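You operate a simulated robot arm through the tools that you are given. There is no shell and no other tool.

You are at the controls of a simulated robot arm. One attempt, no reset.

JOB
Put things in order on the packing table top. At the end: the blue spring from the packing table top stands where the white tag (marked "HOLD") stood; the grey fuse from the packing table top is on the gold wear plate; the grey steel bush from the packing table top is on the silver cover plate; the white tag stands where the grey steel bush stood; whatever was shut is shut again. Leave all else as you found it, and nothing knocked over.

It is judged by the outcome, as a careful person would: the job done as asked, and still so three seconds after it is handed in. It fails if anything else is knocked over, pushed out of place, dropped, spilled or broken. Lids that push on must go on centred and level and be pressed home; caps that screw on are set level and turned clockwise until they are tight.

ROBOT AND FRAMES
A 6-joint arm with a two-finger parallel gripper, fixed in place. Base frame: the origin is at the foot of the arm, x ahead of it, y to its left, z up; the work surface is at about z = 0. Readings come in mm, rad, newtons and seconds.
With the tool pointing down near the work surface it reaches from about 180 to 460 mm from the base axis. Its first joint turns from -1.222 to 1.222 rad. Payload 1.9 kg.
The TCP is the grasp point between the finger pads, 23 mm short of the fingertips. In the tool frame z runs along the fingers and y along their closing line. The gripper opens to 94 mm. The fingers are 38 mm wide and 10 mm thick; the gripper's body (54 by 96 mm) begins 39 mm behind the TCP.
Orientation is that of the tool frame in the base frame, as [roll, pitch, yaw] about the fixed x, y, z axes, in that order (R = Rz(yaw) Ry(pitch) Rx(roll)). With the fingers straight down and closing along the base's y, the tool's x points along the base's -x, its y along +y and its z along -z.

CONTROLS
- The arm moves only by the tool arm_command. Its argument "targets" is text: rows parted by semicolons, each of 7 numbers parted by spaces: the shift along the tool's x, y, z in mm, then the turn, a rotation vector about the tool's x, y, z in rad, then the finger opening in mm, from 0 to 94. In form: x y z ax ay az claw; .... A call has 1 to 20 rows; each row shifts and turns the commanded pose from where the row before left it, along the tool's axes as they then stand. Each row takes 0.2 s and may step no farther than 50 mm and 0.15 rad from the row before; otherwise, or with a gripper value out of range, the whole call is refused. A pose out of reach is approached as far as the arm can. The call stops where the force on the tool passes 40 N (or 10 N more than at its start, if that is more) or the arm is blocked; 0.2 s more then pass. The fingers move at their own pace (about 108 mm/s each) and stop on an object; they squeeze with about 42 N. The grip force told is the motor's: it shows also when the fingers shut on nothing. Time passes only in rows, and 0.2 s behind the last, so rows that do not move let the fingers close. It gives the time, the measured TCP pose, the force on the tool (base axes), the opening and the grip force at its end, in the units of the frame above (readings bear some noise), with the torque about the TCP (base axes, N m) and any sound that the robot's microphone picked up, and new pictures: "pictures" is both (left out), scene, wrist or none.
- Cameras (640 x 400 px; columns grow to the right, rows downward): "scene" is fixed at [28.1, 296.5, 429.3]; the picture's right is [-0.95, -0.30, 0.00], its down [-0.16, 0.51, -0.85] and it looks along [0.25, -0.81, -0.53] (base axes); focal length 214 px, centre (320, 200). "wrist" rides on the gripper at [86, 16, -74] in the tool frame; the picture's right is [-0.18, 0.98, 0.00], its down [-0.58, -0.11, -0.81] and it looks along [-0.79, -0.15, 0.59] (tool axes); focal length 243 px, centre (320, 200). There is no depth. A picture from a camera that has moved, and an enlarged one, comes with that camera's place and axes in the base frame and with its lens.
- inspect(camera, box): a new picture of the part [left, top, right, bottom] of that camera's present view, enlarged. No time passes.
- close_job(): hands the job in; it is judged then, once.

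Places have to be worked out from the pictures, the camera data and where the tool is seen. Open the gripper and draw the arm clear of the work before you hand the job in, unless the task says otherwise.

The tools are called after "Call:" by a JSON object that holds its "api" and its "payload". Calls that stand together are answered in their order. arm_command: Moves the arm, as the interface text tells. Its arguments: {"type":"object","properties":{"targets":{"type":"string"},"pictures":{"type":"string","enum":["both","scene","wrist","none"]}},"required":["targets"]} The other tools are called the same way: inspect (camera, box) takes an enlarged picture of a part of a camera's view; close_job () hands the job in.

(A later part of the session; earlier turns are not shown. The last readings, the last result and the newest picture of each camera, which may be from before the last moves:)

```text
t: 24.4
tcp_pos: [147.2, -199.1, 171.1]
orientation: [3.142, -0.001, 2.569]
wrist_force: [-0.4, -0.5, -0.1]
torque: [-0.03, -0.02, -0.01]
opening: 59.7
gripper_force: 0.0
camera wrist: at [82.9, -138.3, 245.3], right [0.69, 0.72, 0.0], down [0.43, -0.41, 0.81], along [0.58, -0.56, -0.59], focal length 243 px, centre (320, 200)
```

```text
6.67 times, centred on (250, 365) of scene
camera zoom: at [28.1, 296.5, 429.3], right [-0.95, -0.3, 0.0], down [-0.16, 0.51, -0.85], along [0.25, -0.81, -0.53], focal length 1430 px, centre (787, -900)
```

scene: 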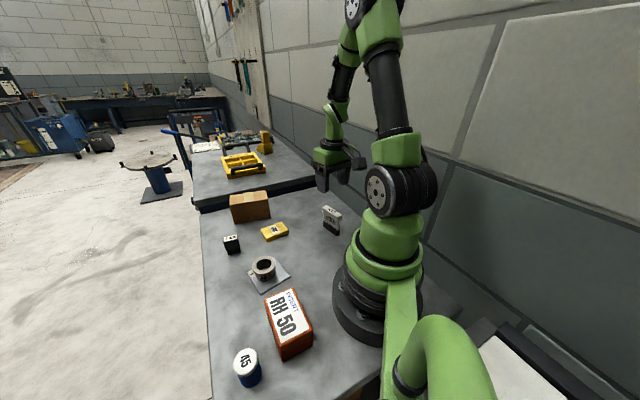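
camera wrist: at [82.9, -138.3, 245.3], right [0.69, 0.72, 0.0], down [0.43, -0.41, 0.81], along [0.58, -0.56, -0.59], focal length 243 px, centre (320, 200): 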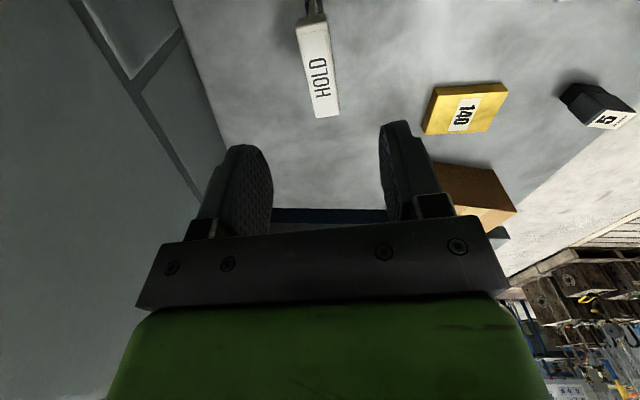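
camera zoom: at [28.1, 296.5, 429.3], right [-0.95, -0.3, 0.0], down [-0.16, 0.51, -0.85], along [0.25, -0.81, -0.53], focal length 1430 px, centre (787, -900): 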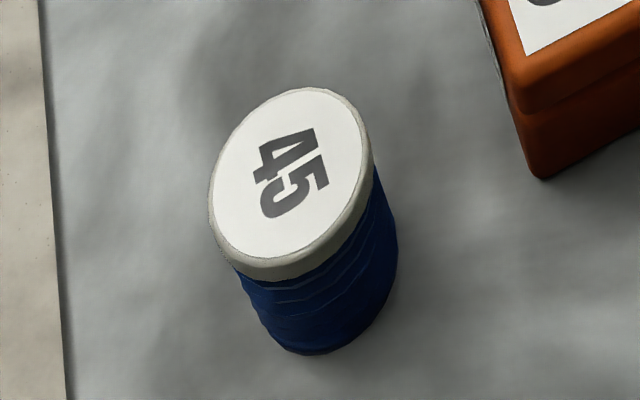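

The tag stands upright at the bush's old place. Next is the spring at about (177,194), around 55 mm tall; I'll route around the base via (265,-40) at z≈200.

Call:
{"api": "arm_command", "payload": {"targets": "0 0 -7 0 0 -0.144 70; 0 0 -7 0 0 -0.144 70; 0 0 -7 0 0 -0.144 70; 0 0 -7 0 0 -0.143 70; -23.6 31.8 0 0 0 0 70; -23.6 31.8 0 0 0 0 70; -23.6 31.8 0 0 0 0 70; -23.6 31.8 0 0 0 0 70; -23.6 31.8 0 0 0 0 70; 14.7 39 0 0 0 0 70; 14.7 39 0 0 0 0 70; 14.7 39 0 0 0 0 70; 14.7 39 0 0 0 0 70; 14.7 39 0 0 0 0 70; 14.7 39 0 0 0 0 70; 0 0 0 0 0 0 70", "pictures": "scene"}}

```text
t: 27.8
tcp_pos: [177.7, 195.5, 199.7]
orientation: [-3.141, 0.002, 3.139]
wrist_force: [-0.6, 0.2, -0.1]
torque: [-0.02, -0.02, -0.01]
opening: 69.6
gripper_force: 0.1
```

scene: 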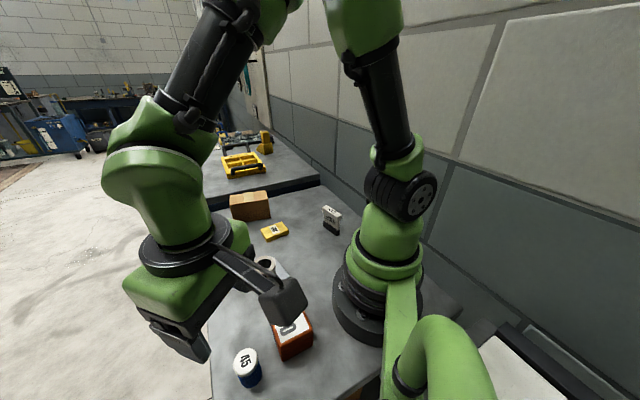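

Now I'll rotate to yaw ≈3.927 so that the closing line runs parallel to the orange box's face, and look with the wrist camera.

Call:
{"api": "arm_command", "payload": {"targets": "0 0 3 0 0 -0.131 70; 0 0 3 0 0 -0.131 70; 0 0 3 0 0 -0.131 70; 0 0 3 0 0 -0.131 70; 0 0 3 0 0 -0.131 70; 0 0 5 0 0 -0.131 70; 0 0 0 0 0 0 70; 0 0 0 0 0 0 70"}}

Call:
{"api": "inspect", "payload": {"camera": "wrist", "box": [220, 0, 420, 160]}}

```text
t: 29.6
tcp_pos: [174.9, 194.8, 176.5]
orientation: [3.141, -0.001, -2.355]
wrist_force: [-0.6, 0.3, 0.2]
torque: [-0.02, -0.01, 0.04]
opening: 69.7
gripper_force: 0.1
camera wrist: at [103.6, 144.7, 252.4], right [-0.57, 0.82, 0.0], down [0.49, 0.33, 0.81], along [0.66, 0.46, -0.59], focal length 243 px, centre (320, 200)
```

scene: 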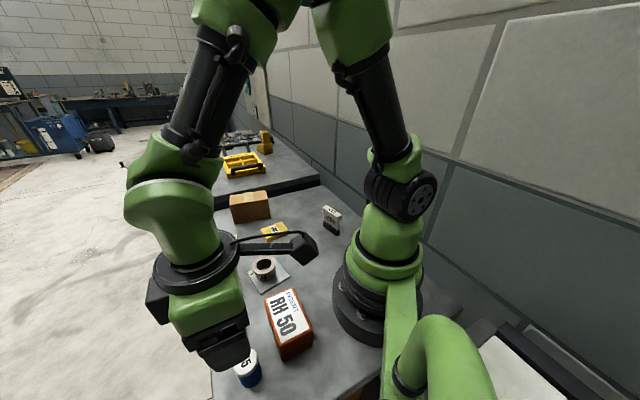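
wrist: 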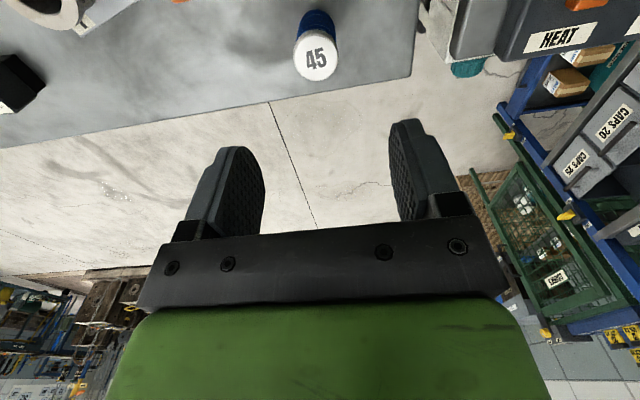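

```text
2.50 times, centred on (320, 80) of wrist
camera zoom: at [103.6, 144.7, 252.4], right [-0.57, 0.82, 0.0], down [0.49, 0.33, 0.81], along [0.66, 0.46, -0.59], focal length 606 px, centre (320, 500)
```

zoom: 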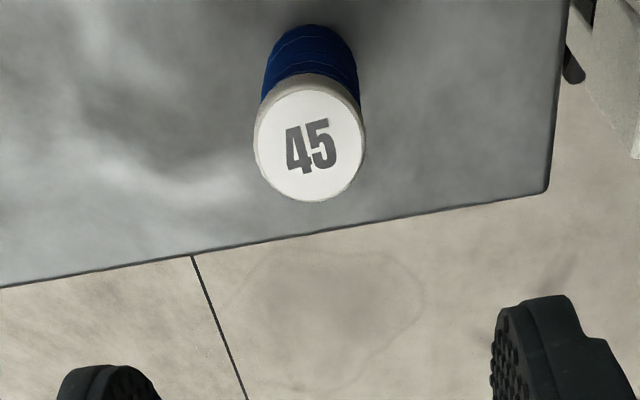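

The spring is nearly centred below. I'll shift (+2.5,-2) in the tool frame and lower to z≈110 to refine.

Call:
{"api": "arm_command", "payload": {"targets": "2.5 -2 30 0 0 0 70; 0 0 36 0 0 0 70; 0 0 0 0 0 0 70; 0 0 0 0 0 0 70"}}

Call:
{"api": "inspect", "payload": {"camera": "wrist", "box": [220, 40, 420, 200]}}

Call:
{"api": "inspect", "payload": {"camera": "scene", "box": [190, 300, 310, 400]}}

```text
t: 30.6
tcp_pos: [174.7, 191.6, 113.0]
orientation: [3.14, -0.001, -2.355]
wrist_force: [-0.8, -0.4, -0.9]
torque: [-0.02, 0.0, -0.03]
opening: 70.0
gripper_force: 0.0
camera wrist: at [102.3, 142.4, 187.0], right [-0.57, 0.82, 0.0], down [0.49, 0.33, 0.81], along [0.67, 0.46, -0.59], focal length 243 px, centre (320, 200)
```

scene: 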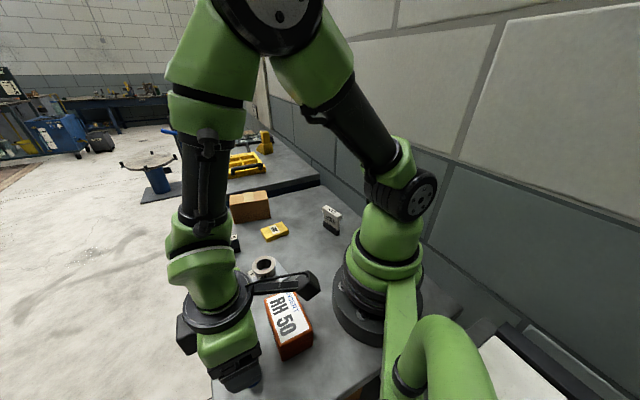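
wrist: 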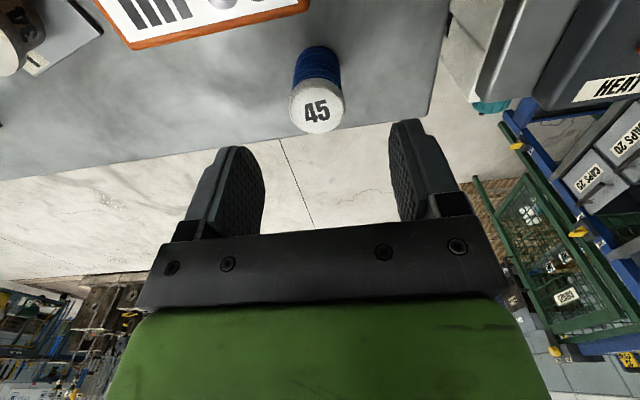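

```text
2.50 times, centred on (320, 120) of wrist
camera zoom: at [102.3, 142.4, 187.0], right [-0.57, 0.82, 0.0], down [0.49, 0.33, 0.81], along [0.67, 0.46, -0.59], focal length 606 px, centre (320, 400)
```

zoom: 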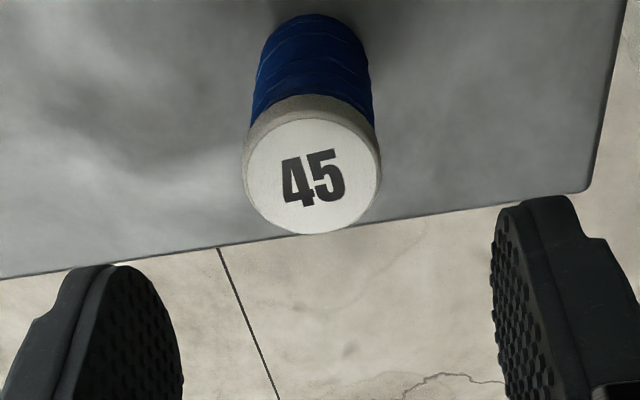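

```text
4.00 times, centred on (250, 350) of scene
camera zoom: at [28.1, 296.5, 429.3], right [-0.95, -0.3, 0.0], down [-0.16, 0.51, -0.85], along [0.25, -0.81, -0.53], focal length 858 px, centre (600, -400)
```

zoom: 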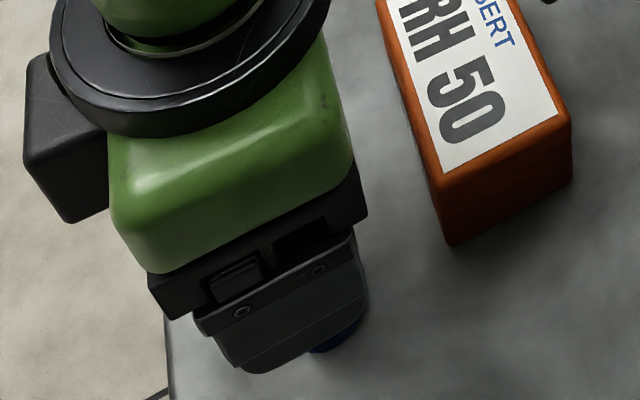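

Spring top is at z≈54, diameter ≈33, offset about -2.3 mm in tool y. I'll correct, descend to z≈42 and grip the cap end.

Call:
{"api": "arm_command", "payload": {"targets": "0 -2.2 30 0 0 0 70; 0 0 30 0 0 0 70; 0 0 10 0 0 0 70; 0 0 0 0 0 0 70; 0 0 0 0 0 0 50; 0 0 0 0 0 0 35; 0 0 0 0 0 0 22; 0 0 0 0 0 0 22"}}

Call:
{"api": "inspect", "payload": {"camera": "wrist", "box": [220, 60, 420, 240]}}

Call:
{"api": "inspect", "payload": {"camera": "scene", "box": [190, 300, 310, 400]}}

```text
t: 32.4
tcp_pos: [176.4, 190.7, 43.8]
orientation: [3.141, -0.001, -2.356]
wrist_force: [0.0, 0.9, 0.4]
torque: [0.01, 0.01, 0.01]
opening: 33.5
gripper_force: 42.3
camera wrist: at [104.0, 140.5, 118.1], right [-0.57, 0.82, 0.0], down [0.49, 0.33, 0.81], along [0.67, 0.46, -0.59], focal length 243 px, centre (320, 200)
```

scene: 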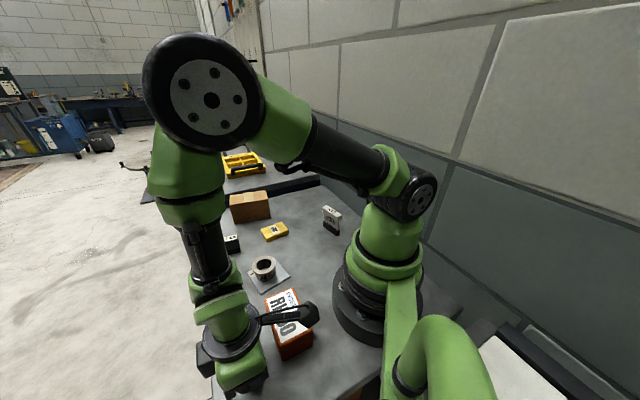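
wrist: 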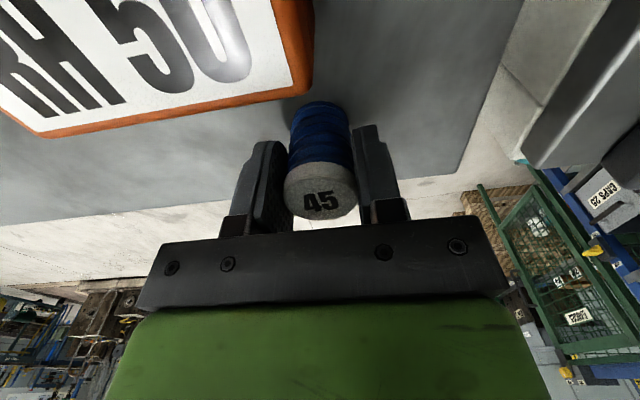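

```text
2.22 times, centred on (320, 150) of wrist
camera zoom: at [104.0, 140.5, 118.1], right [-0.57, 0.82, 0.0], down [0.49, 0.33, 0.81], along [0.67, 0.46, -0.59], focal length 539 px, centre (320, 311)
```

zoom: 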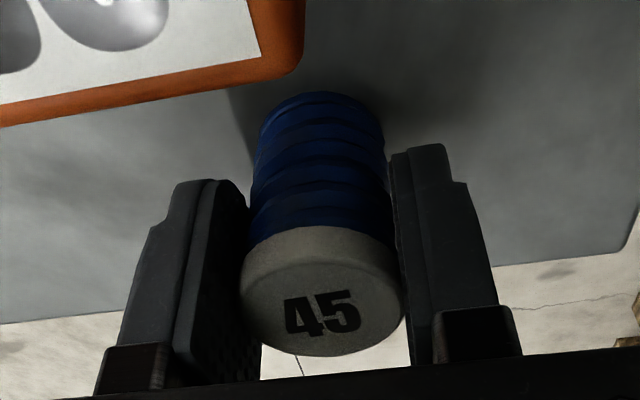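

```text
4.00 times, centred on (250, 350) of scene
camera zoom: at [28.1, 296.5, 429.3], right [-0.95, -0.3, 0.0], down [-0.16, 0.51, -0.85], along [0.25, -0.81, -0.53], focal length 858 px, centre (600, -400)
```

zoom: 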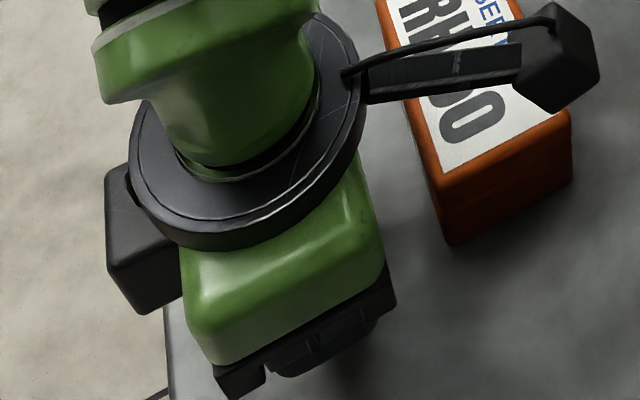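

The spring is held (33.5 mm). I'll lift to z≈165, turn to yaw π and swing to around (280,20).

Call:
{"api": "arm_command", "payload": {"targets": "0 0 -8 0 0 0 22; 0 0 -25 0 0 0 22; 0 0 -35 0 0 0 22; 0 0 -35 0 0 0 22; 0 0 -3 0 0 0.131 22; 0 0 -3 0 0 0.131 22; 0 0 -3 0 0 0.131 22; 0 0 -3 0 0 0.131 22; 0 0 -3 0 0 0.131 22; 0 0 -3 0 0 0.131 22; -20.8 -34 0 0 0 0 22; -20.8 -34 0 0 0 0 22; -20.8 -34 0 0 0 0 22; -20.8 -34 0 0 0 0 22; -20.8 -34 0 0 0 0 22; 0 0 0 0 0 0 22; 0 0 0 0 0 0 22"}}

```text
t: 36.0
tcp_pos: [281.1, 21.2, 163.5]
orientation: [3.141, -0.001, -3.141]
wrist_force: [0.2, 1.2, -1.3]
torque: [-0.01, 0.03, 0.03]
opening: 33.6
gripper_force: 42.3
camera wrist: at [193.6, 37.0, 238.2], right [0.18, 0.98, 0.0], down [0.58, -0.11, 0.81], along [0.79, -0.15, -0.59], focal length 243 px, centre (320, 200)
```

scene: 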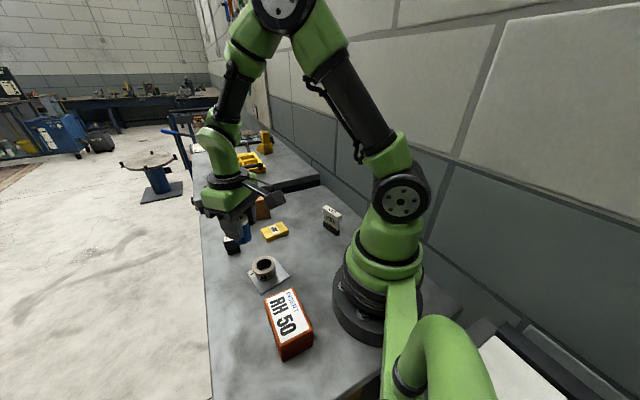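
wrist: 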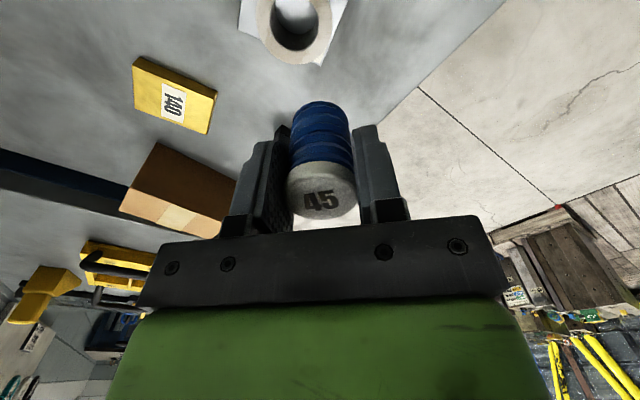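

The spring hangs properly. I'll continue to above the tag's old spot (289,-290) and turn to yaw 2.566.

Call:
{"api": "arm_command", "payload": {"targets": "-1.2 -44.4 0 0 0 0 22; -1.2 -44.4 0 0 0 0 22; -1.2 -44.4 0 0 0 0 22; -1.2 -44.4 0 0 0 0 22; -1.2 -44.4 0 0 0 0 22; -1.2 -44.4 0 0 0 0 22; -1.2 -44.4 0 0 0 0 22; 0 0 10 0 0 0.144 22; 0 0 10 0 0 0.144 22; 0 0 10 0 0 0.144 22; 0 0 10 0 0 0.143 22; 0 0 0 0 0 0 22; 0 0 0 0 0 0 22"}}

Call:
{"api": "arm_command", "payload": {"targets": "0 0 0 0 0 0 22", "pictures": "none"}}

```text
t: 38.8
tcp_pos: [289.0, -289.8, 122.1]
orientation: [3.14, 0.002, 2.565]
wrist_force: [-0.1, 0.2, -1.2]
torque: [-0.01, -0.02, -0.05]
opening: 33.7
gripper_force: 42.1
camera wrist: at [225.6, -228.8, 196.4], right [0.69, 0.72, 0.0], down [0.43, -0.41, 0.81], along [0.58, -0.56, -0.59], focal length 243 px, centre (320, 200)
```

scene: 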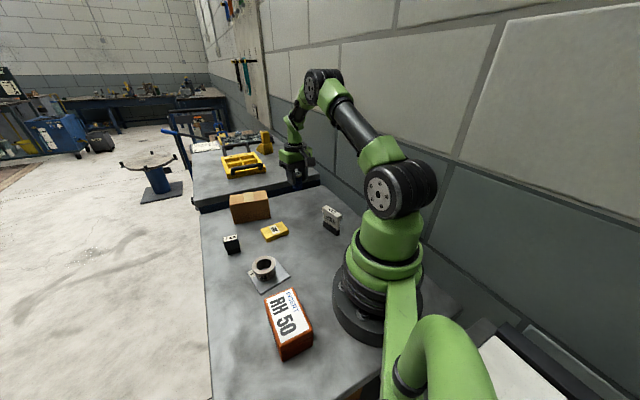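
wrist: 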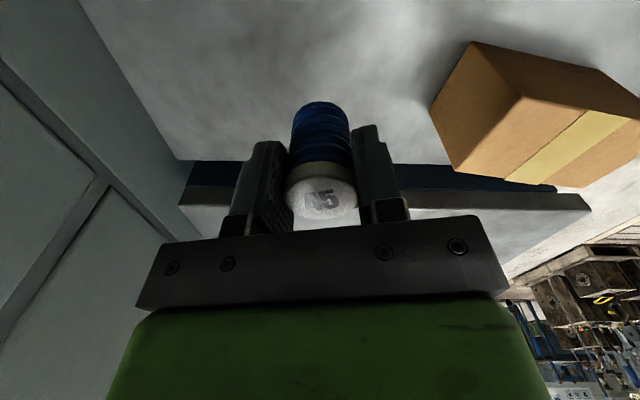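

```text
t: 39.2
tcp_pos: [288.8, -289.6, 121.4]
orientation: [-3.141, 0.0, 2.565]
wrist_force: [-0.1, -0.3, -1.9]
torque: [0.01, 0.01, -0.03]
opening: 33.6
gripper_force: 42.2
```

Position matches the tag's old place. I'll descend to just above the table, then feel for contact.

Call:
{"api": "arm_command", "payload": {"targets": "0 0 30 0 0 0 22; 0 0 25 0 0 0 22; 0 0 15 0 0 0 22; 0 0 0 0 0 0 22; 0 0 3 0 0 0 22; 0 0 0 0 0 0 22; 0 0 0 0 0 0 22"}}

Call:
{"api": "inspect", "payload": {"camera": "scene", "box": [270, 150, 340, 220]}}

```text
t: 40.8
tcp_pos: [288.7, -289.7, 48.4]
orientation: [-3.141, -0.002, 2.567]
wrist_force: [0.2, -0.6, -0.1]
torque: [-0.02, -0.01, 0.05]
opening: 33.5
gripper_force: 41.8
camera wrist: at [225.9, -228.8, 123.4], right [0.69, 0.72, 0.0], down [0.43, -0.41, 0.81], along [0.58, -0.56, -0.59], focal length 243 px, centre (320, 200)
```

scene: 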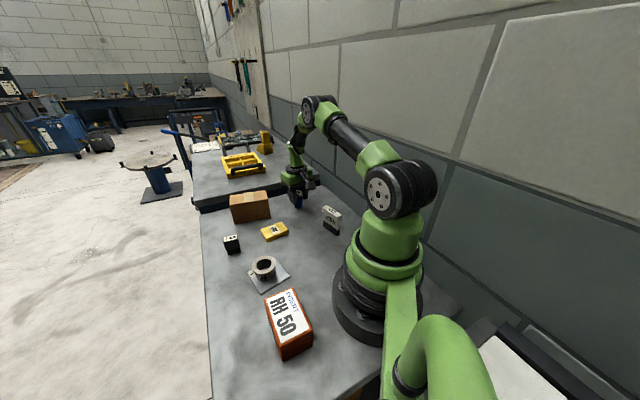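
wrist: 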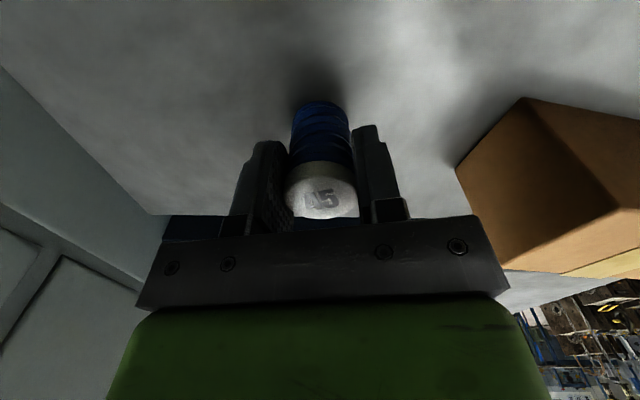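

```text
5.71 times, centred on (305, 185) of scene
camera zoom: at [28.1, 296.5, 429.3], right [-0.95, -0.3, 0.0], down [-0.16, 0.51, -0.85], along [0.25, -0.81, -0.53], focal length 1226 px, centre (406, 286)
```

zoom: 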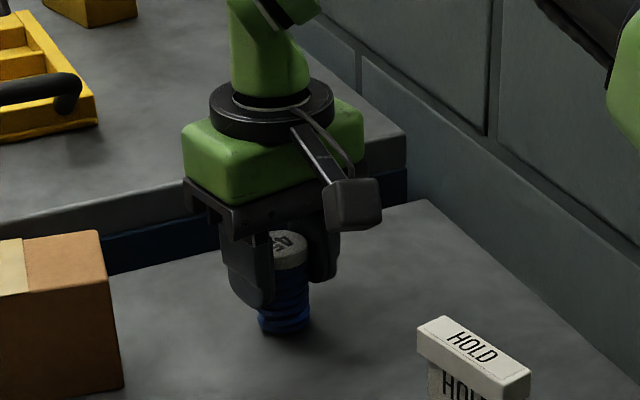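

About 4–5 mm remain. I'll step down 1 mm at a time and read the force.

Call:
{"api": "arm_command", "payload": {"targets": "0 0 2 0 0 0 22; 0 0 1 0 0 0 22; 0 0 1 0 0 0 22; 0 0 0 0 0 0 22", "pictures": "none"}}

```text
t: 41.8
tcp_pos: [288.3, -291.1, 46.2]
orientation: [3.14, 0.001, 2.566]
wrist_force: [-1.0, 0.5, -1.1]
torque: [0.0, 0.0, -0.01]
opening: 33.6
gripper_force: 41.8
```

Call:
{"api": "arm_command", "payload": {"targets": "0 0 1 0 0 0 22; 0 0 1 0 0 0 22; 0 0 0 0 0 0 22", "pictures": "none"}}

```text
t: 42.6
tcp_pos: [288.5, -291.3, 45.3]
orientation: [3.141, 0.001, 2.565]
wrist_force: [0.1, -0.4, 8.2]
torque: [-0.08, 0.06, -0.08]
opening: 33.6
gripper_force: 41.8
```

Contact has begun (8 N up). I'll add 0.4 mm, release, and rise straight up.

Call:
{"api": "arm_command", "payload": {"targets": "0 0 0.4 0 0 0 22; 0 0 0 0 0 0 22; 0 0 0 0 0 0 45; 0 0 0 0 0 0 65; 0 0 0 0 0 0 65; 0 0 -20 0 0 0 65; 0 0 -40 0 0 0 65; 0 0 -45 0 0 0 65; 0 0 0 0 0 0 65"}}

Call:
{"api": "inspect", "payload": {"camera": "scene", "box": [270, 150, 350, 240]}}

Call:
{"api": "inspect", "payload": {"camera": "scene", "box": [205, 210, 300, 265]}}

```text
t: 44.6
tcp_pos: [290.2, -291.0, 149.4]
orientation: [3.141, 0.001, 2.566]
wrist_force: [0.7, 0.1, 1.1]
torque: [0.01, 0.0, 0.01]
opening: 64.9
gripper_force: 0.1
camera wrist: at [226.3, -229.3, 223.2], right [0.69, 0.72, 0.0], down [0.43, -0.41, 0.81], along [0.58, -0.56, -0.59], focal length 243 px, centre (320, 200)
```

scene: 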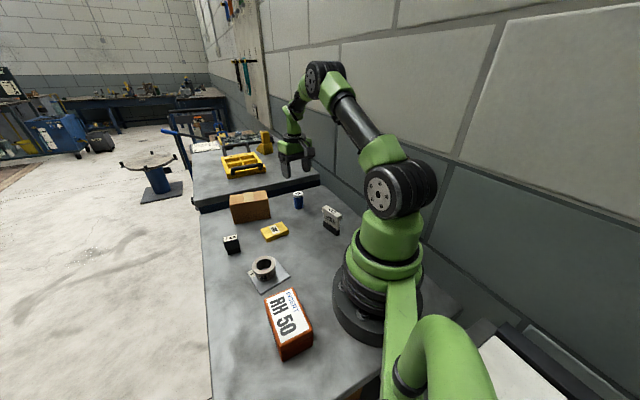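
wrist: 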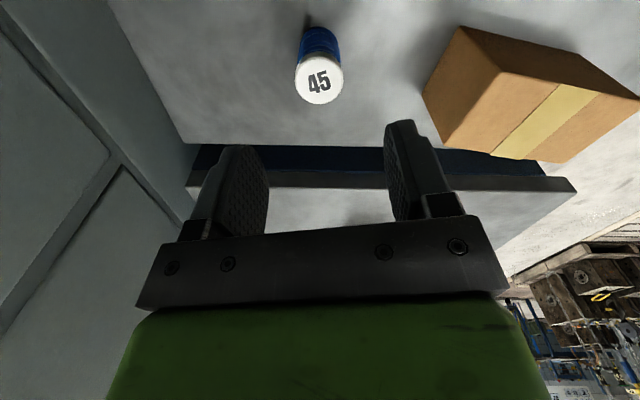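

```text
4.44 times, centred on (310, 195) of scene
camera zoom: at [28.1, 296.5, 429.3], right [-0.95, -0.3, 0.0], down [-0.16, 0.51, -0.85], along [0.25, -0.81, -0.53], focal length 953 px, centre (364, 222)
```

zoom: 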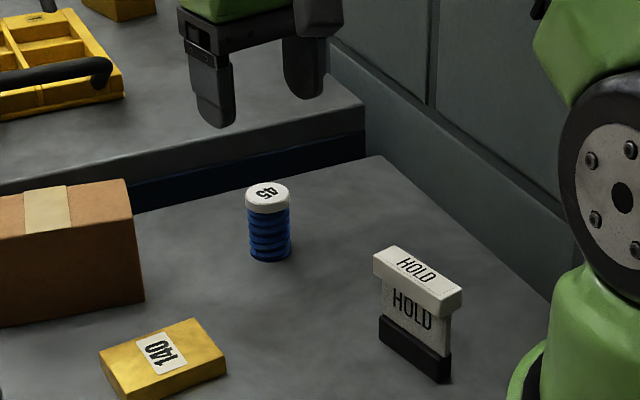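

```text
6.74 times, centred on (252, 238) of scene
camera zoom: at [28.1, 296.5, 429.3], right [-0.95, -0.3, 0.0], down [-0.16, 0.51, -0.85], along [0.25, -0.81, -0.53], focal length 1445 px, centre (775, -53)
```

zoom: 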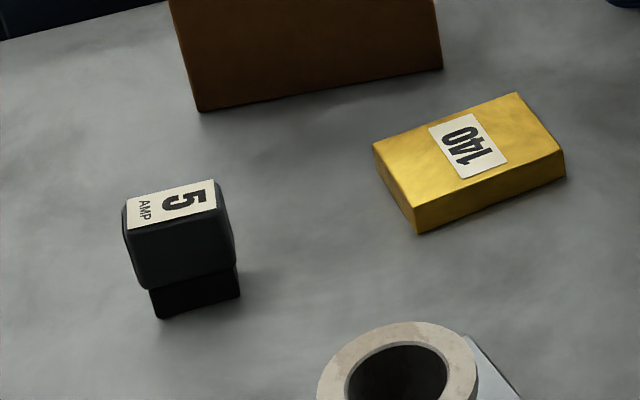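

The spring stands where the tag stood. Next is the fuse: centre about (379,-40), long axis ≈41°, top z≈45; the gold plate is centred at about (305,-137), long axis ≈51°, top z≈14. I'll hover over the fuse with the closing line along its long axis.

Call:
{"api": "arm_command", "payload": {"targets": "0 0 -5 0 0 0.15 80; 0 0 -5 0 0 0.15 80; 22.7 38.1 0 0 0 0 80; 22.7 38.1 0 0 0 0 80; 22.7 38.1 0 0 0 0 80; 22.7 38.1 0 0 0 0 80; 22.7 38.1 0 0 0 0 80; 22.7 38.1 0 0 0 0 80; 0 0 0 0 0 0 80; 0 0 0 0 0 0 80"}}

Call:
{"api": "inspect", "payload": {"camera": "wrist", "box": [220, 0, 420, 160]}}

```text
t: 46.8
tcp_pos: [375.7, -38.7, 157.2]
orientation: [3.141, -0.001, 2.267]
wrist_force: [0.6, 0.3, 0.0]
torque: [0.03, 0.0, -0.06]
opening: 79.8
gripper_force: 0.0
camera wrist: at [333.3, 38.3, 231.9], right [0.87, 0.49, 0.0], down [0.29, -0.52, 0.81], along [0.39, -0.7, -0.59], focal length 243 px, centre (320, 200)
```

scene: 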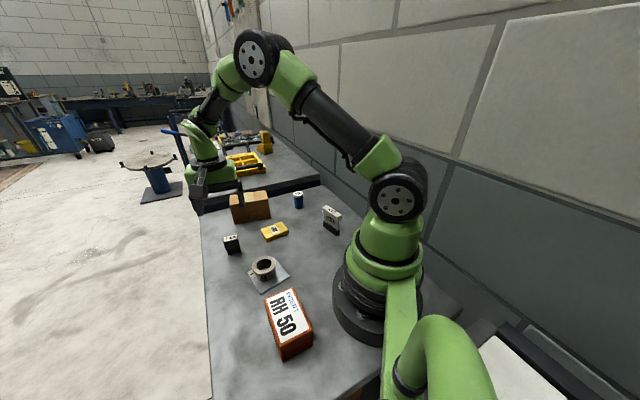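
wrist: 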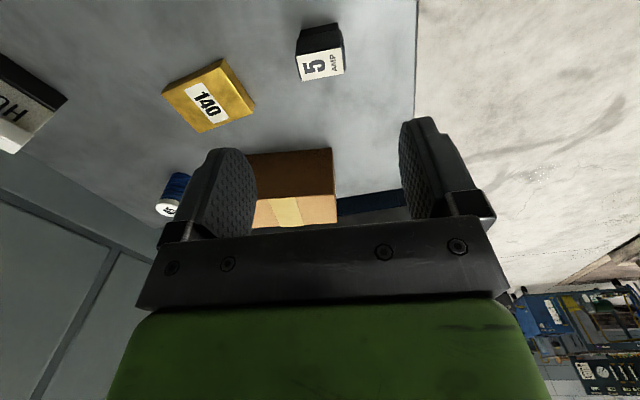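

```text
2.50 times, centred on (320, 80) of wrist
camera zoom: at [333.3, 38.3, 231.9], right [0.87, 0.49, 0.0], down [0.29, -0.52, 0.81], along [0.39, -0.7, -0.59], focal length 606 px, centre (320, 500)
```

zoom: 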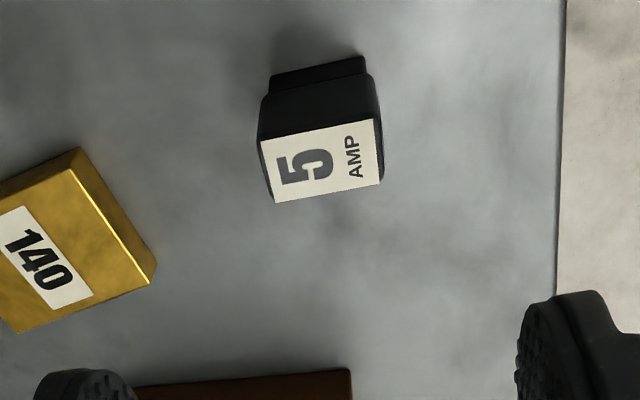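

The fuse is aligned with the gripper and offset about +2.5 to 4 mm in tool x. I'll shift and lower to z≈105 to refine its height and position.

Call:
{"api": "arm_command", "payload": {"targets": "3.5 0.3 25 0 0 0 80; 0 0 25 0 0 0 80; 0 0 0 0 0 0 80; 0 0 0 0 0 0 80"}}

Call:
{"api": "inspect", "payload": {"camera": "wrist", "box": [220, 40, 420, 200]}}

```text
t: 47.8
tcp_pos: [373.7, -37.0, 108.0]
orientation: [-3.141, -0.001, 2.267]
wrist_force: [-0.8, 0.5, -0.1]
torque: [0.02, -0.03, 0.02]
opening: 80.0
gripper_force: 0.1
camera wrist: at [331.5, 40.6, 181.4], right [0.87, 0.49, 0.0], down [0.29, -0.52, 0.81], along [0.39, -0.7, -0.59], focal length 243 px, centre (320, 200)
```

scene: 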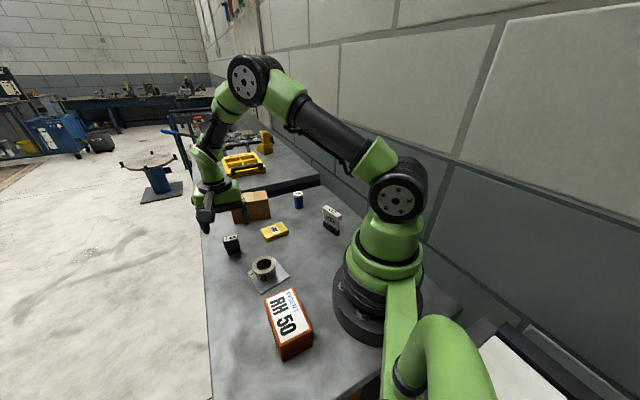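
wrist: 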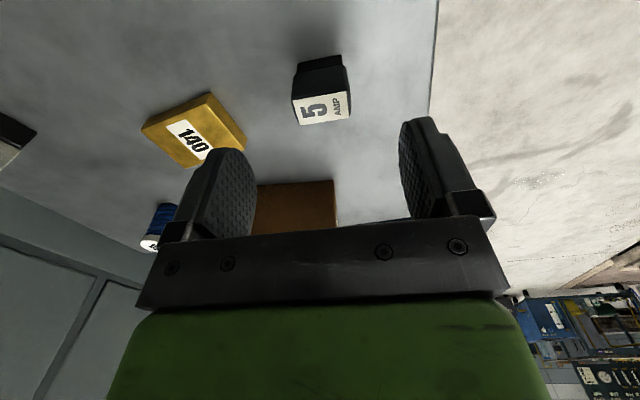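

```text
2.50 times, centred on (320, 120) of wrist
camera zoom: at [331.5, 40.6, 181.4], right [0.87, 0.49, 0.0], down [0.29, -0.52, 0.81], along [0.39, -0.7, -0.59], focal length 606 px, centre (320, 400)
```

zoom: 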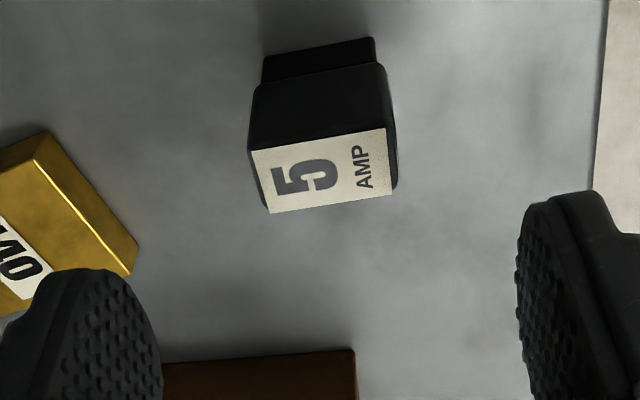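

Fuse top is at z≈51, with offset (+1.8,+0.7). I'll correct, descend to z≈34 and grip across its long dimension.

Call:
{"api": "arm_command", "payload": {"targets": "1.8 0.7 30 0 0 0 80; 0 0 30 0 0 0 80; 0 0 14 0 0 0 80; 0 0 0 0 0 0 80; 0 0 0 0 0 0 60; 0 0 0 0 0 0 40; 0 0 0 0 0 0 25; 0 0 0 0 0 0 25"}}

Call:
{"api": "inspect", "payload": {"camera": "wrist", "box": [220, 60, 420, 240]}}

Call:
{"api": "inspect", "payload": {"camera": "scene", "box": [190, 190, 290, 260]}}

```text
t: 49.6
tcp_pos: [374.5, -33.1, 31.8]
orientation: [3.141, 0.0, 2.265]
wrist_force: [-0.6, -0.3, -0.3]
torque: [0.04, 0.0, -0.01]
opening: 35.1
gripper_force: 41.8
camera wrist: at [332.0, 42.7, 107.4], right [0.87, 0.49, 0.0], down [0.29, -0.52, 0.81], along [0.39, -0.7, -0.59], focal length 243 px, centre (320, 200)
```

scene: 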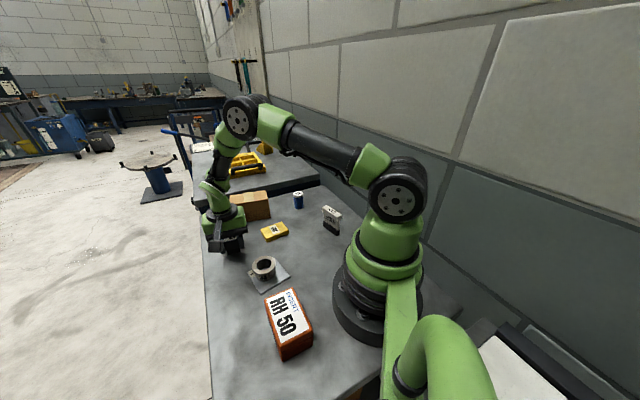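
wrist: 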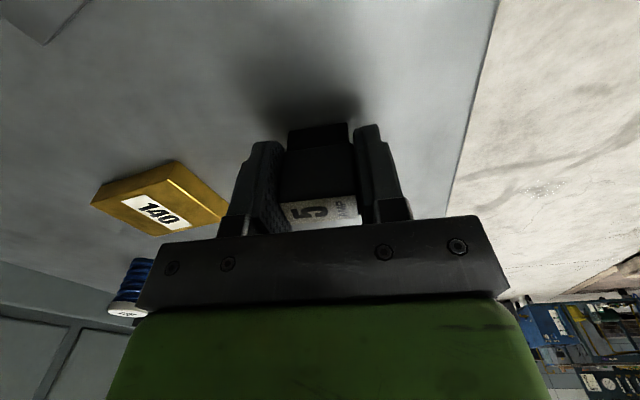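

```text
2.22 times, centred on (320, 150) of wrist
camera zoom: at [332.0, 42.7, 107.4], right [0.87, 0.49, 0.0], down [0.29, -0.52, 0.81], along [0.39, -0.7, -0.59], focal length 539 px, centre (320, 311)
```

zoom: 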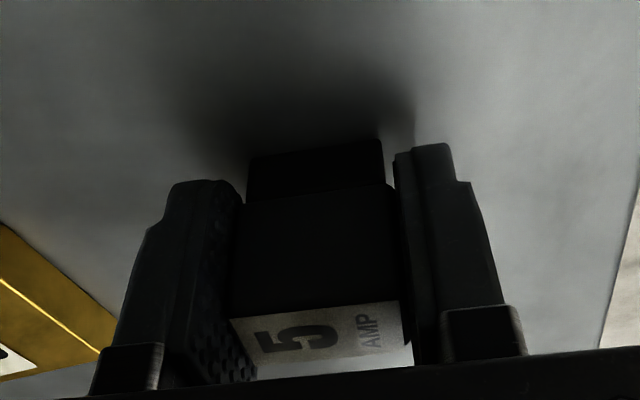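

```text
5.71 times, centred on (240, 225) of scene
camera zoom: at [28.1, 296.5, 429.3], right [-0.95, -0.3, 0.0], down [-0.16, 0.51, -0.85], along [0.25, -0.81, -0.53], focal length 1226 px, centre (777, 57)
```

zoom: 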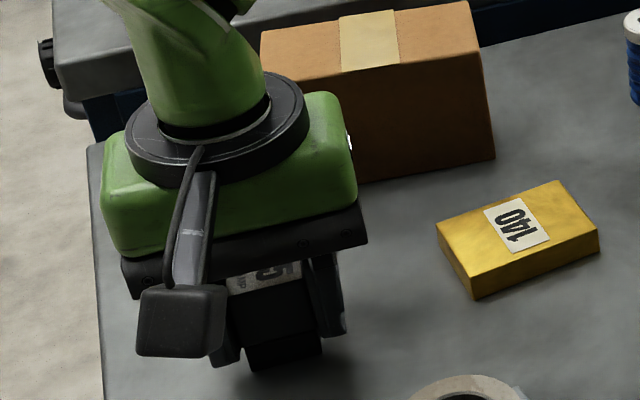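

The fuse is gripped (35.1 mm). I'll lift it, turn to match the gold plate's axis, and move above the plate at z≈107.

Call:
{"api": "arm_command", "payload": {"targets": "0 0 -8 0 0 0 25; 0 0 -25 0 0 0 25; 0 0 -30 0 0 0 25; 0 0 -12 0 0 -0.1 25; 0 0 0 0 0 -0.105 25; -3.2 -41.3 0 0 0 0 25; -3.2 -41.3 0 0 0 0 25; -3.2 -41.3 0 0 0 0 25; 0 0 0 0 0 0 25; 0 0 0 0 0 0 25"}}

Call:
{"api": "inspect", "payload": {"camera": "wrist", "box": [200, 0, 440, 220]}}

Call:
{"api": "inspect", "payload": {"camera": "scene", "box": [220, 180, 320, 260]}}

```text
t: 51.8
tcp_pos: [305.7, -138.9, 110.3]
orientation: [-3.14, -0.001, 2.472]
wrist_force: [0.7, 0.0, -1.2]
torque: [0.03, 0.0, 0.0]
opening: 35.1
gripper_force: 42.2
camera wrist: at [248.3, -72.1, 185.2], right [0.75, 0.66, 0.0], down [0.39, -0.45, 0.81], along [0.53, -0.61, -0.59], focal length 243 px, centre (320, 200)
```

scene: 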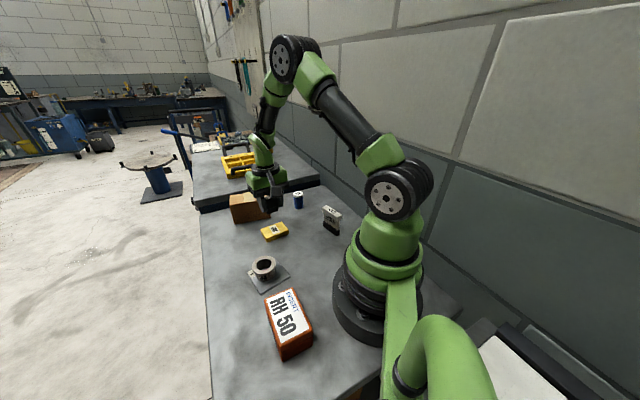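
wrist: 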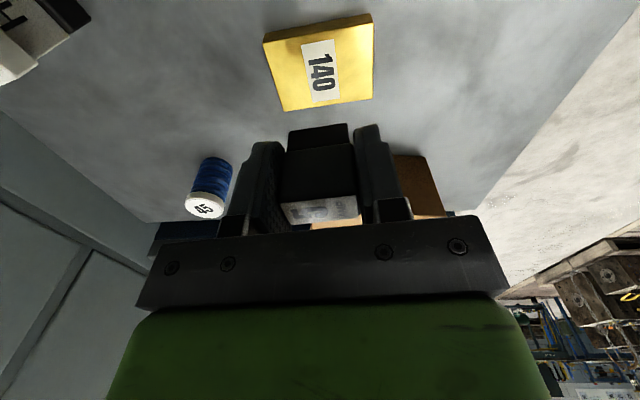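

```text
1.82 times, centred on (320, 110) of wrist
camera zoom: at [248.3, -72.1, 185.2], right [0.75, 0.66, 0.0], down [0.39, -0.45, 0.81], along [0.53, -0.61, -0.59], focal length 441 px, centre (320, 364)
```

zoom: 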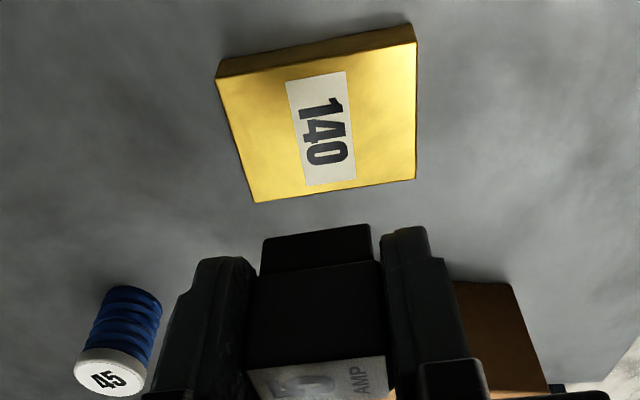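

```text
5.00 times, centred on (270, 220) of scene
camera zoom: at [28.1, 296.5, 429.3], right [-0.95, -0.3, 0.0], down [-0.16, 0.51, -0.85], along [0.25, -0.81, -0.53], focal length 1072 px, centre (570, 100)
```

zoom: 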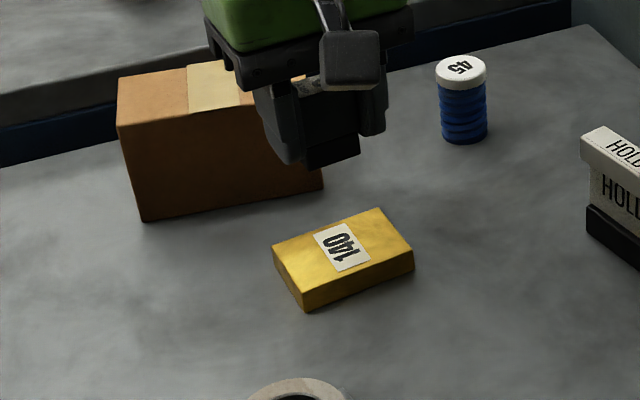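

Wrist view puts the plate centre at (+3.8,+2.0) in the tool frame, well aligned. I'll shift (+2.3,+2) and come down to about 5 mm above it.

Call:
{"api": "arm_command", "payload": {"targets": "2.3 2 20 0 0 0 25; 0 0 25 0 0 0 25; 0 0 13 0 0 0 25; 0 0 0 0 0 0 25; 0 0 0 0 0 0 25"}}

Call:
{"api": "inspect", "payload": {"camera": "wrist", "box": [200, 0, 440, 220]}}

Call:
{"api": "inspect", "payload": {"camera": "scene", "box": [220, 180, 320, 260]}}

```text
t: 53.0
tcp_pos: [305.9, -134.8, 52.4]
orientation: [3.141, 0.0, 2.47]
wrist_force: [-0.9, -0.6, 0.4]
torque: [-0.03, -0.01, 0.02]
opening: 35.3
gripper_force: 41.7
camera wrist: at [248.1, -67.5, 126.5], right [0.75, 0.66, 0.0], down [0.39, -0.45, 0.81], along [0.53, -0.61, -0.59], focal length 243 px, centre (320, 200)
```

scene: 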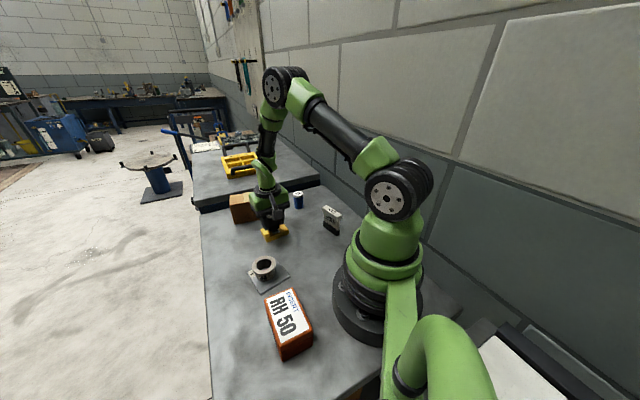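
wrist: 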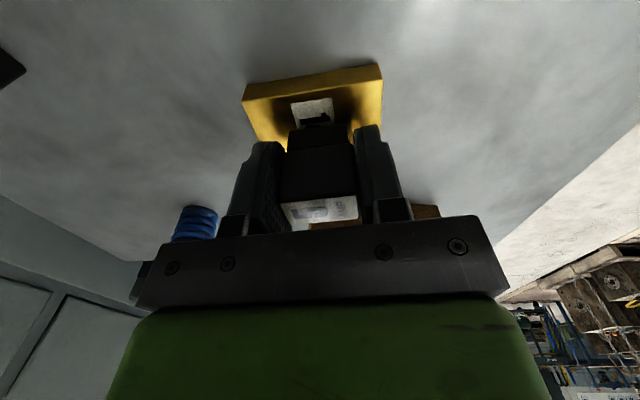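

```text
1.82 times, centred on (320, 110) of wrist
camera zoom: at [248.1, -67.5, 126.5], right [0.75, 0.66, 0.0], down [0.39, -0.45, 0.81], along [0.53, -0.61, -0.59], focal length 441 px, centre (320, 364)
```

zoom: 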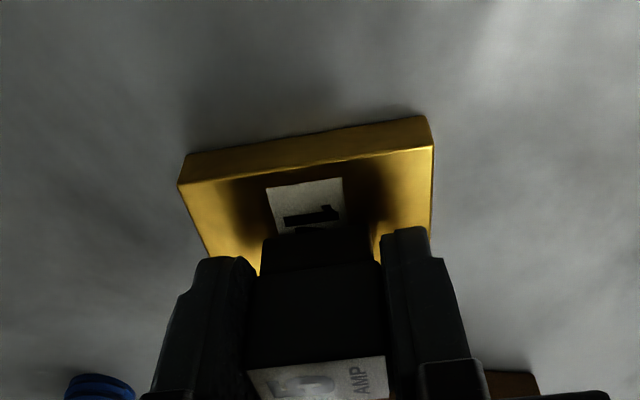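

```text
5.00 times, centred on (270, 220) of scene
camera zoom: at [28.1, 296.5, 429.3], right [-0.95, -0.3, 0.0], down [-0.16, 0.51, -0.85], along [0.25, -0.81, -0.53], focal length 1072 px, centre (570, 100)
```

zoom: 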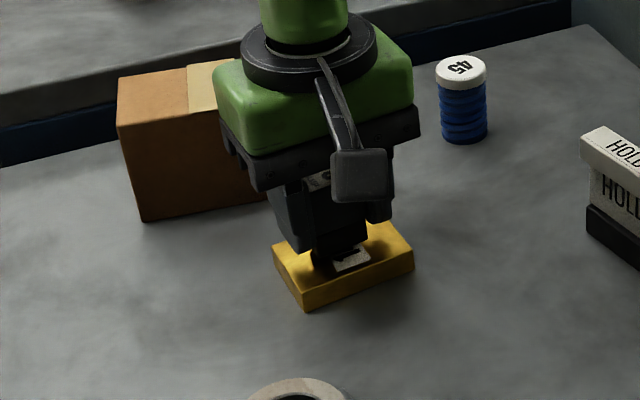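

The fuse is centred over the plate within about 3 mm. I'll nudge -2 mm in tool x and lower gently to contact.

Call:
{"api": "arm_command", "payload": {"targets": "-2 0 1 0 0 0 25; 0 0 2 0 0 0 25; 0 0 1 0 0 0 25; 0 0 1 0 0 0 25; 0 0 0 0 0 0 25", "pictures": "none"}}

```text
t: 54.1
tcp_pos: [306.9, -136.2, 47.8]
orientation: [3.139, 0.004, 2.469]
wrist_force: [-1.9, 1.9, 6.8]
torque: [0.03, 0.04, 0.01]
opening: 35.1
gripper_force: 42.3
stopped in row 5: the force on the tool passed its limit at 40 N (the readings are from after the stop); the commanded pose is now the measured one
```

Contact was made (limit reached, now 6.8 N at z≈47.8). I'll check the views before releasing.

Call:
{"api": "inspect", "payload": {"camera": "wrist", "box": [200, 0, 440, 220]}}

Call:
{"api": "inspect", "payload": {"camera": "scene", "box": [245, 205, 305, 255]}}

```text
1.82 times, centred on (320, 110) of wrist
camera zoom: at [249.7, -68.8, 122.6], right [0.76, 0.65, 0.0], down [0.38, -0.45, 0.81], along [0.53, -0.61, -0.59], focal length 441 px, centre (320, 364)
```

zoom: 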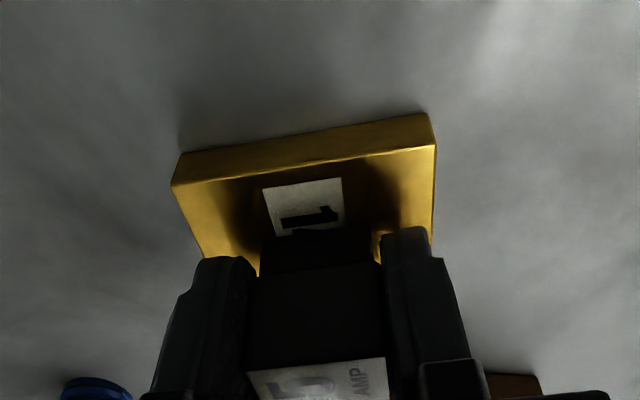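

```text
8.00 times, centred on (275, 230) of scene
camera zoom: at [28.0, 296.5, 429.3], right [-0.95, -0.3, 0.0], down [-0.16, 0.51, -0.85], along [0.25, -0.81, -0.53], focal length 1716 px, centre (680, -40)
```

zoom: 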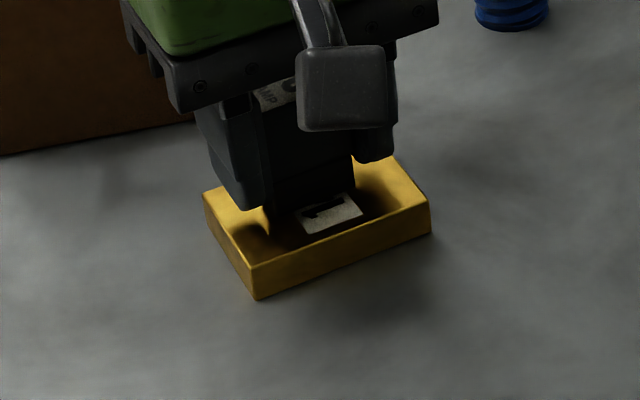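

The fuse base is wholly inside the plate and resting level on it. I'll release and rise.

Call:
{"api": "arm_command", "payload": {"targets": "0 0 0 0 0 0 25; 0 0 0 0 0 0 50; 0 0 0 0 0 0 75; 0 0 0 0 0 0 75; 0 0 -20 0 0 0 75; 0 0 -40 0 0 0 75; 0 0 -45 0 0 0 75; 0 0 -20 0 0 0 75; 0 0 0 0 0 0 75"}}

Call:
{"api": "inspect", "payload": {"camera": "scene", "box": [220, 180, 350, 290]}}

Call:
{"api": "inspect", "payload": {"camera": "wrist", "box": [200, 0, 440, 150]}}

```text
t: 56.1
tcp_pos: [308.3, -134.4, 172.6]
orientation: [3.14, 0.001, 2.47]
wrist_force: [0.6, 0.0, 0.6]
torque: [-0.03, -0.01, 0.01]
opening: 75.0
gripper_force: 0.1
camera wrist: at [250.1, -67.1, 247.0], right [0.76, 0.66, 0.0], down [0.39, -0.45, 0.81], along [0.53, -0.61, -0.59], focal length 243 px, centre (320, 200)
```

scene: 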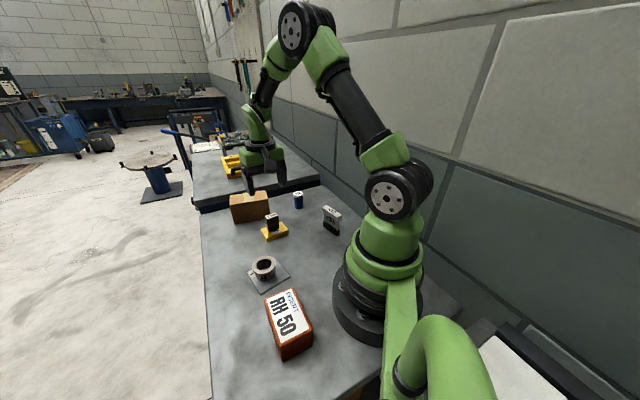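
wrist: 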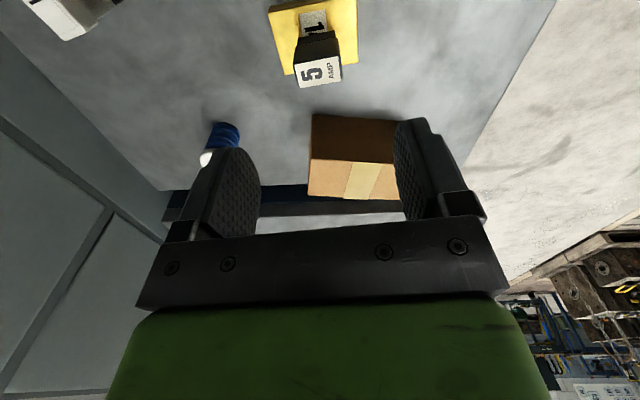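

```text
3.64 times, centred on (285, 235) of scene
camera zoom: at [28.1, 296.5, 429.3], right [-0.95, -0.3, 0.0], down [-0.16, 0.51, -0.85], along [0.25, -0.81, -0.53], focal length 780 px, centre (447, 73)
```

zoom: 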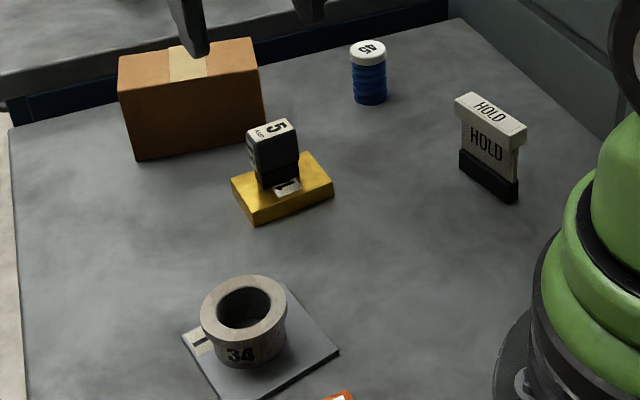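

```text
2.67 times, centred on (320, 75) of wrist
camera zoom: at [250.1, -67.1, 247.0], right [0.76, 0.66, 0.0], down [0.39, -0.45, 0.81], along [0.53, -0.61, -0.59], focal length 647 px, centre (320, 533)
```

zoom: 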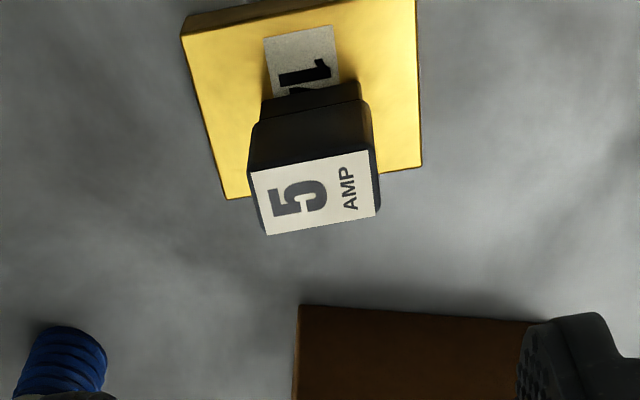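

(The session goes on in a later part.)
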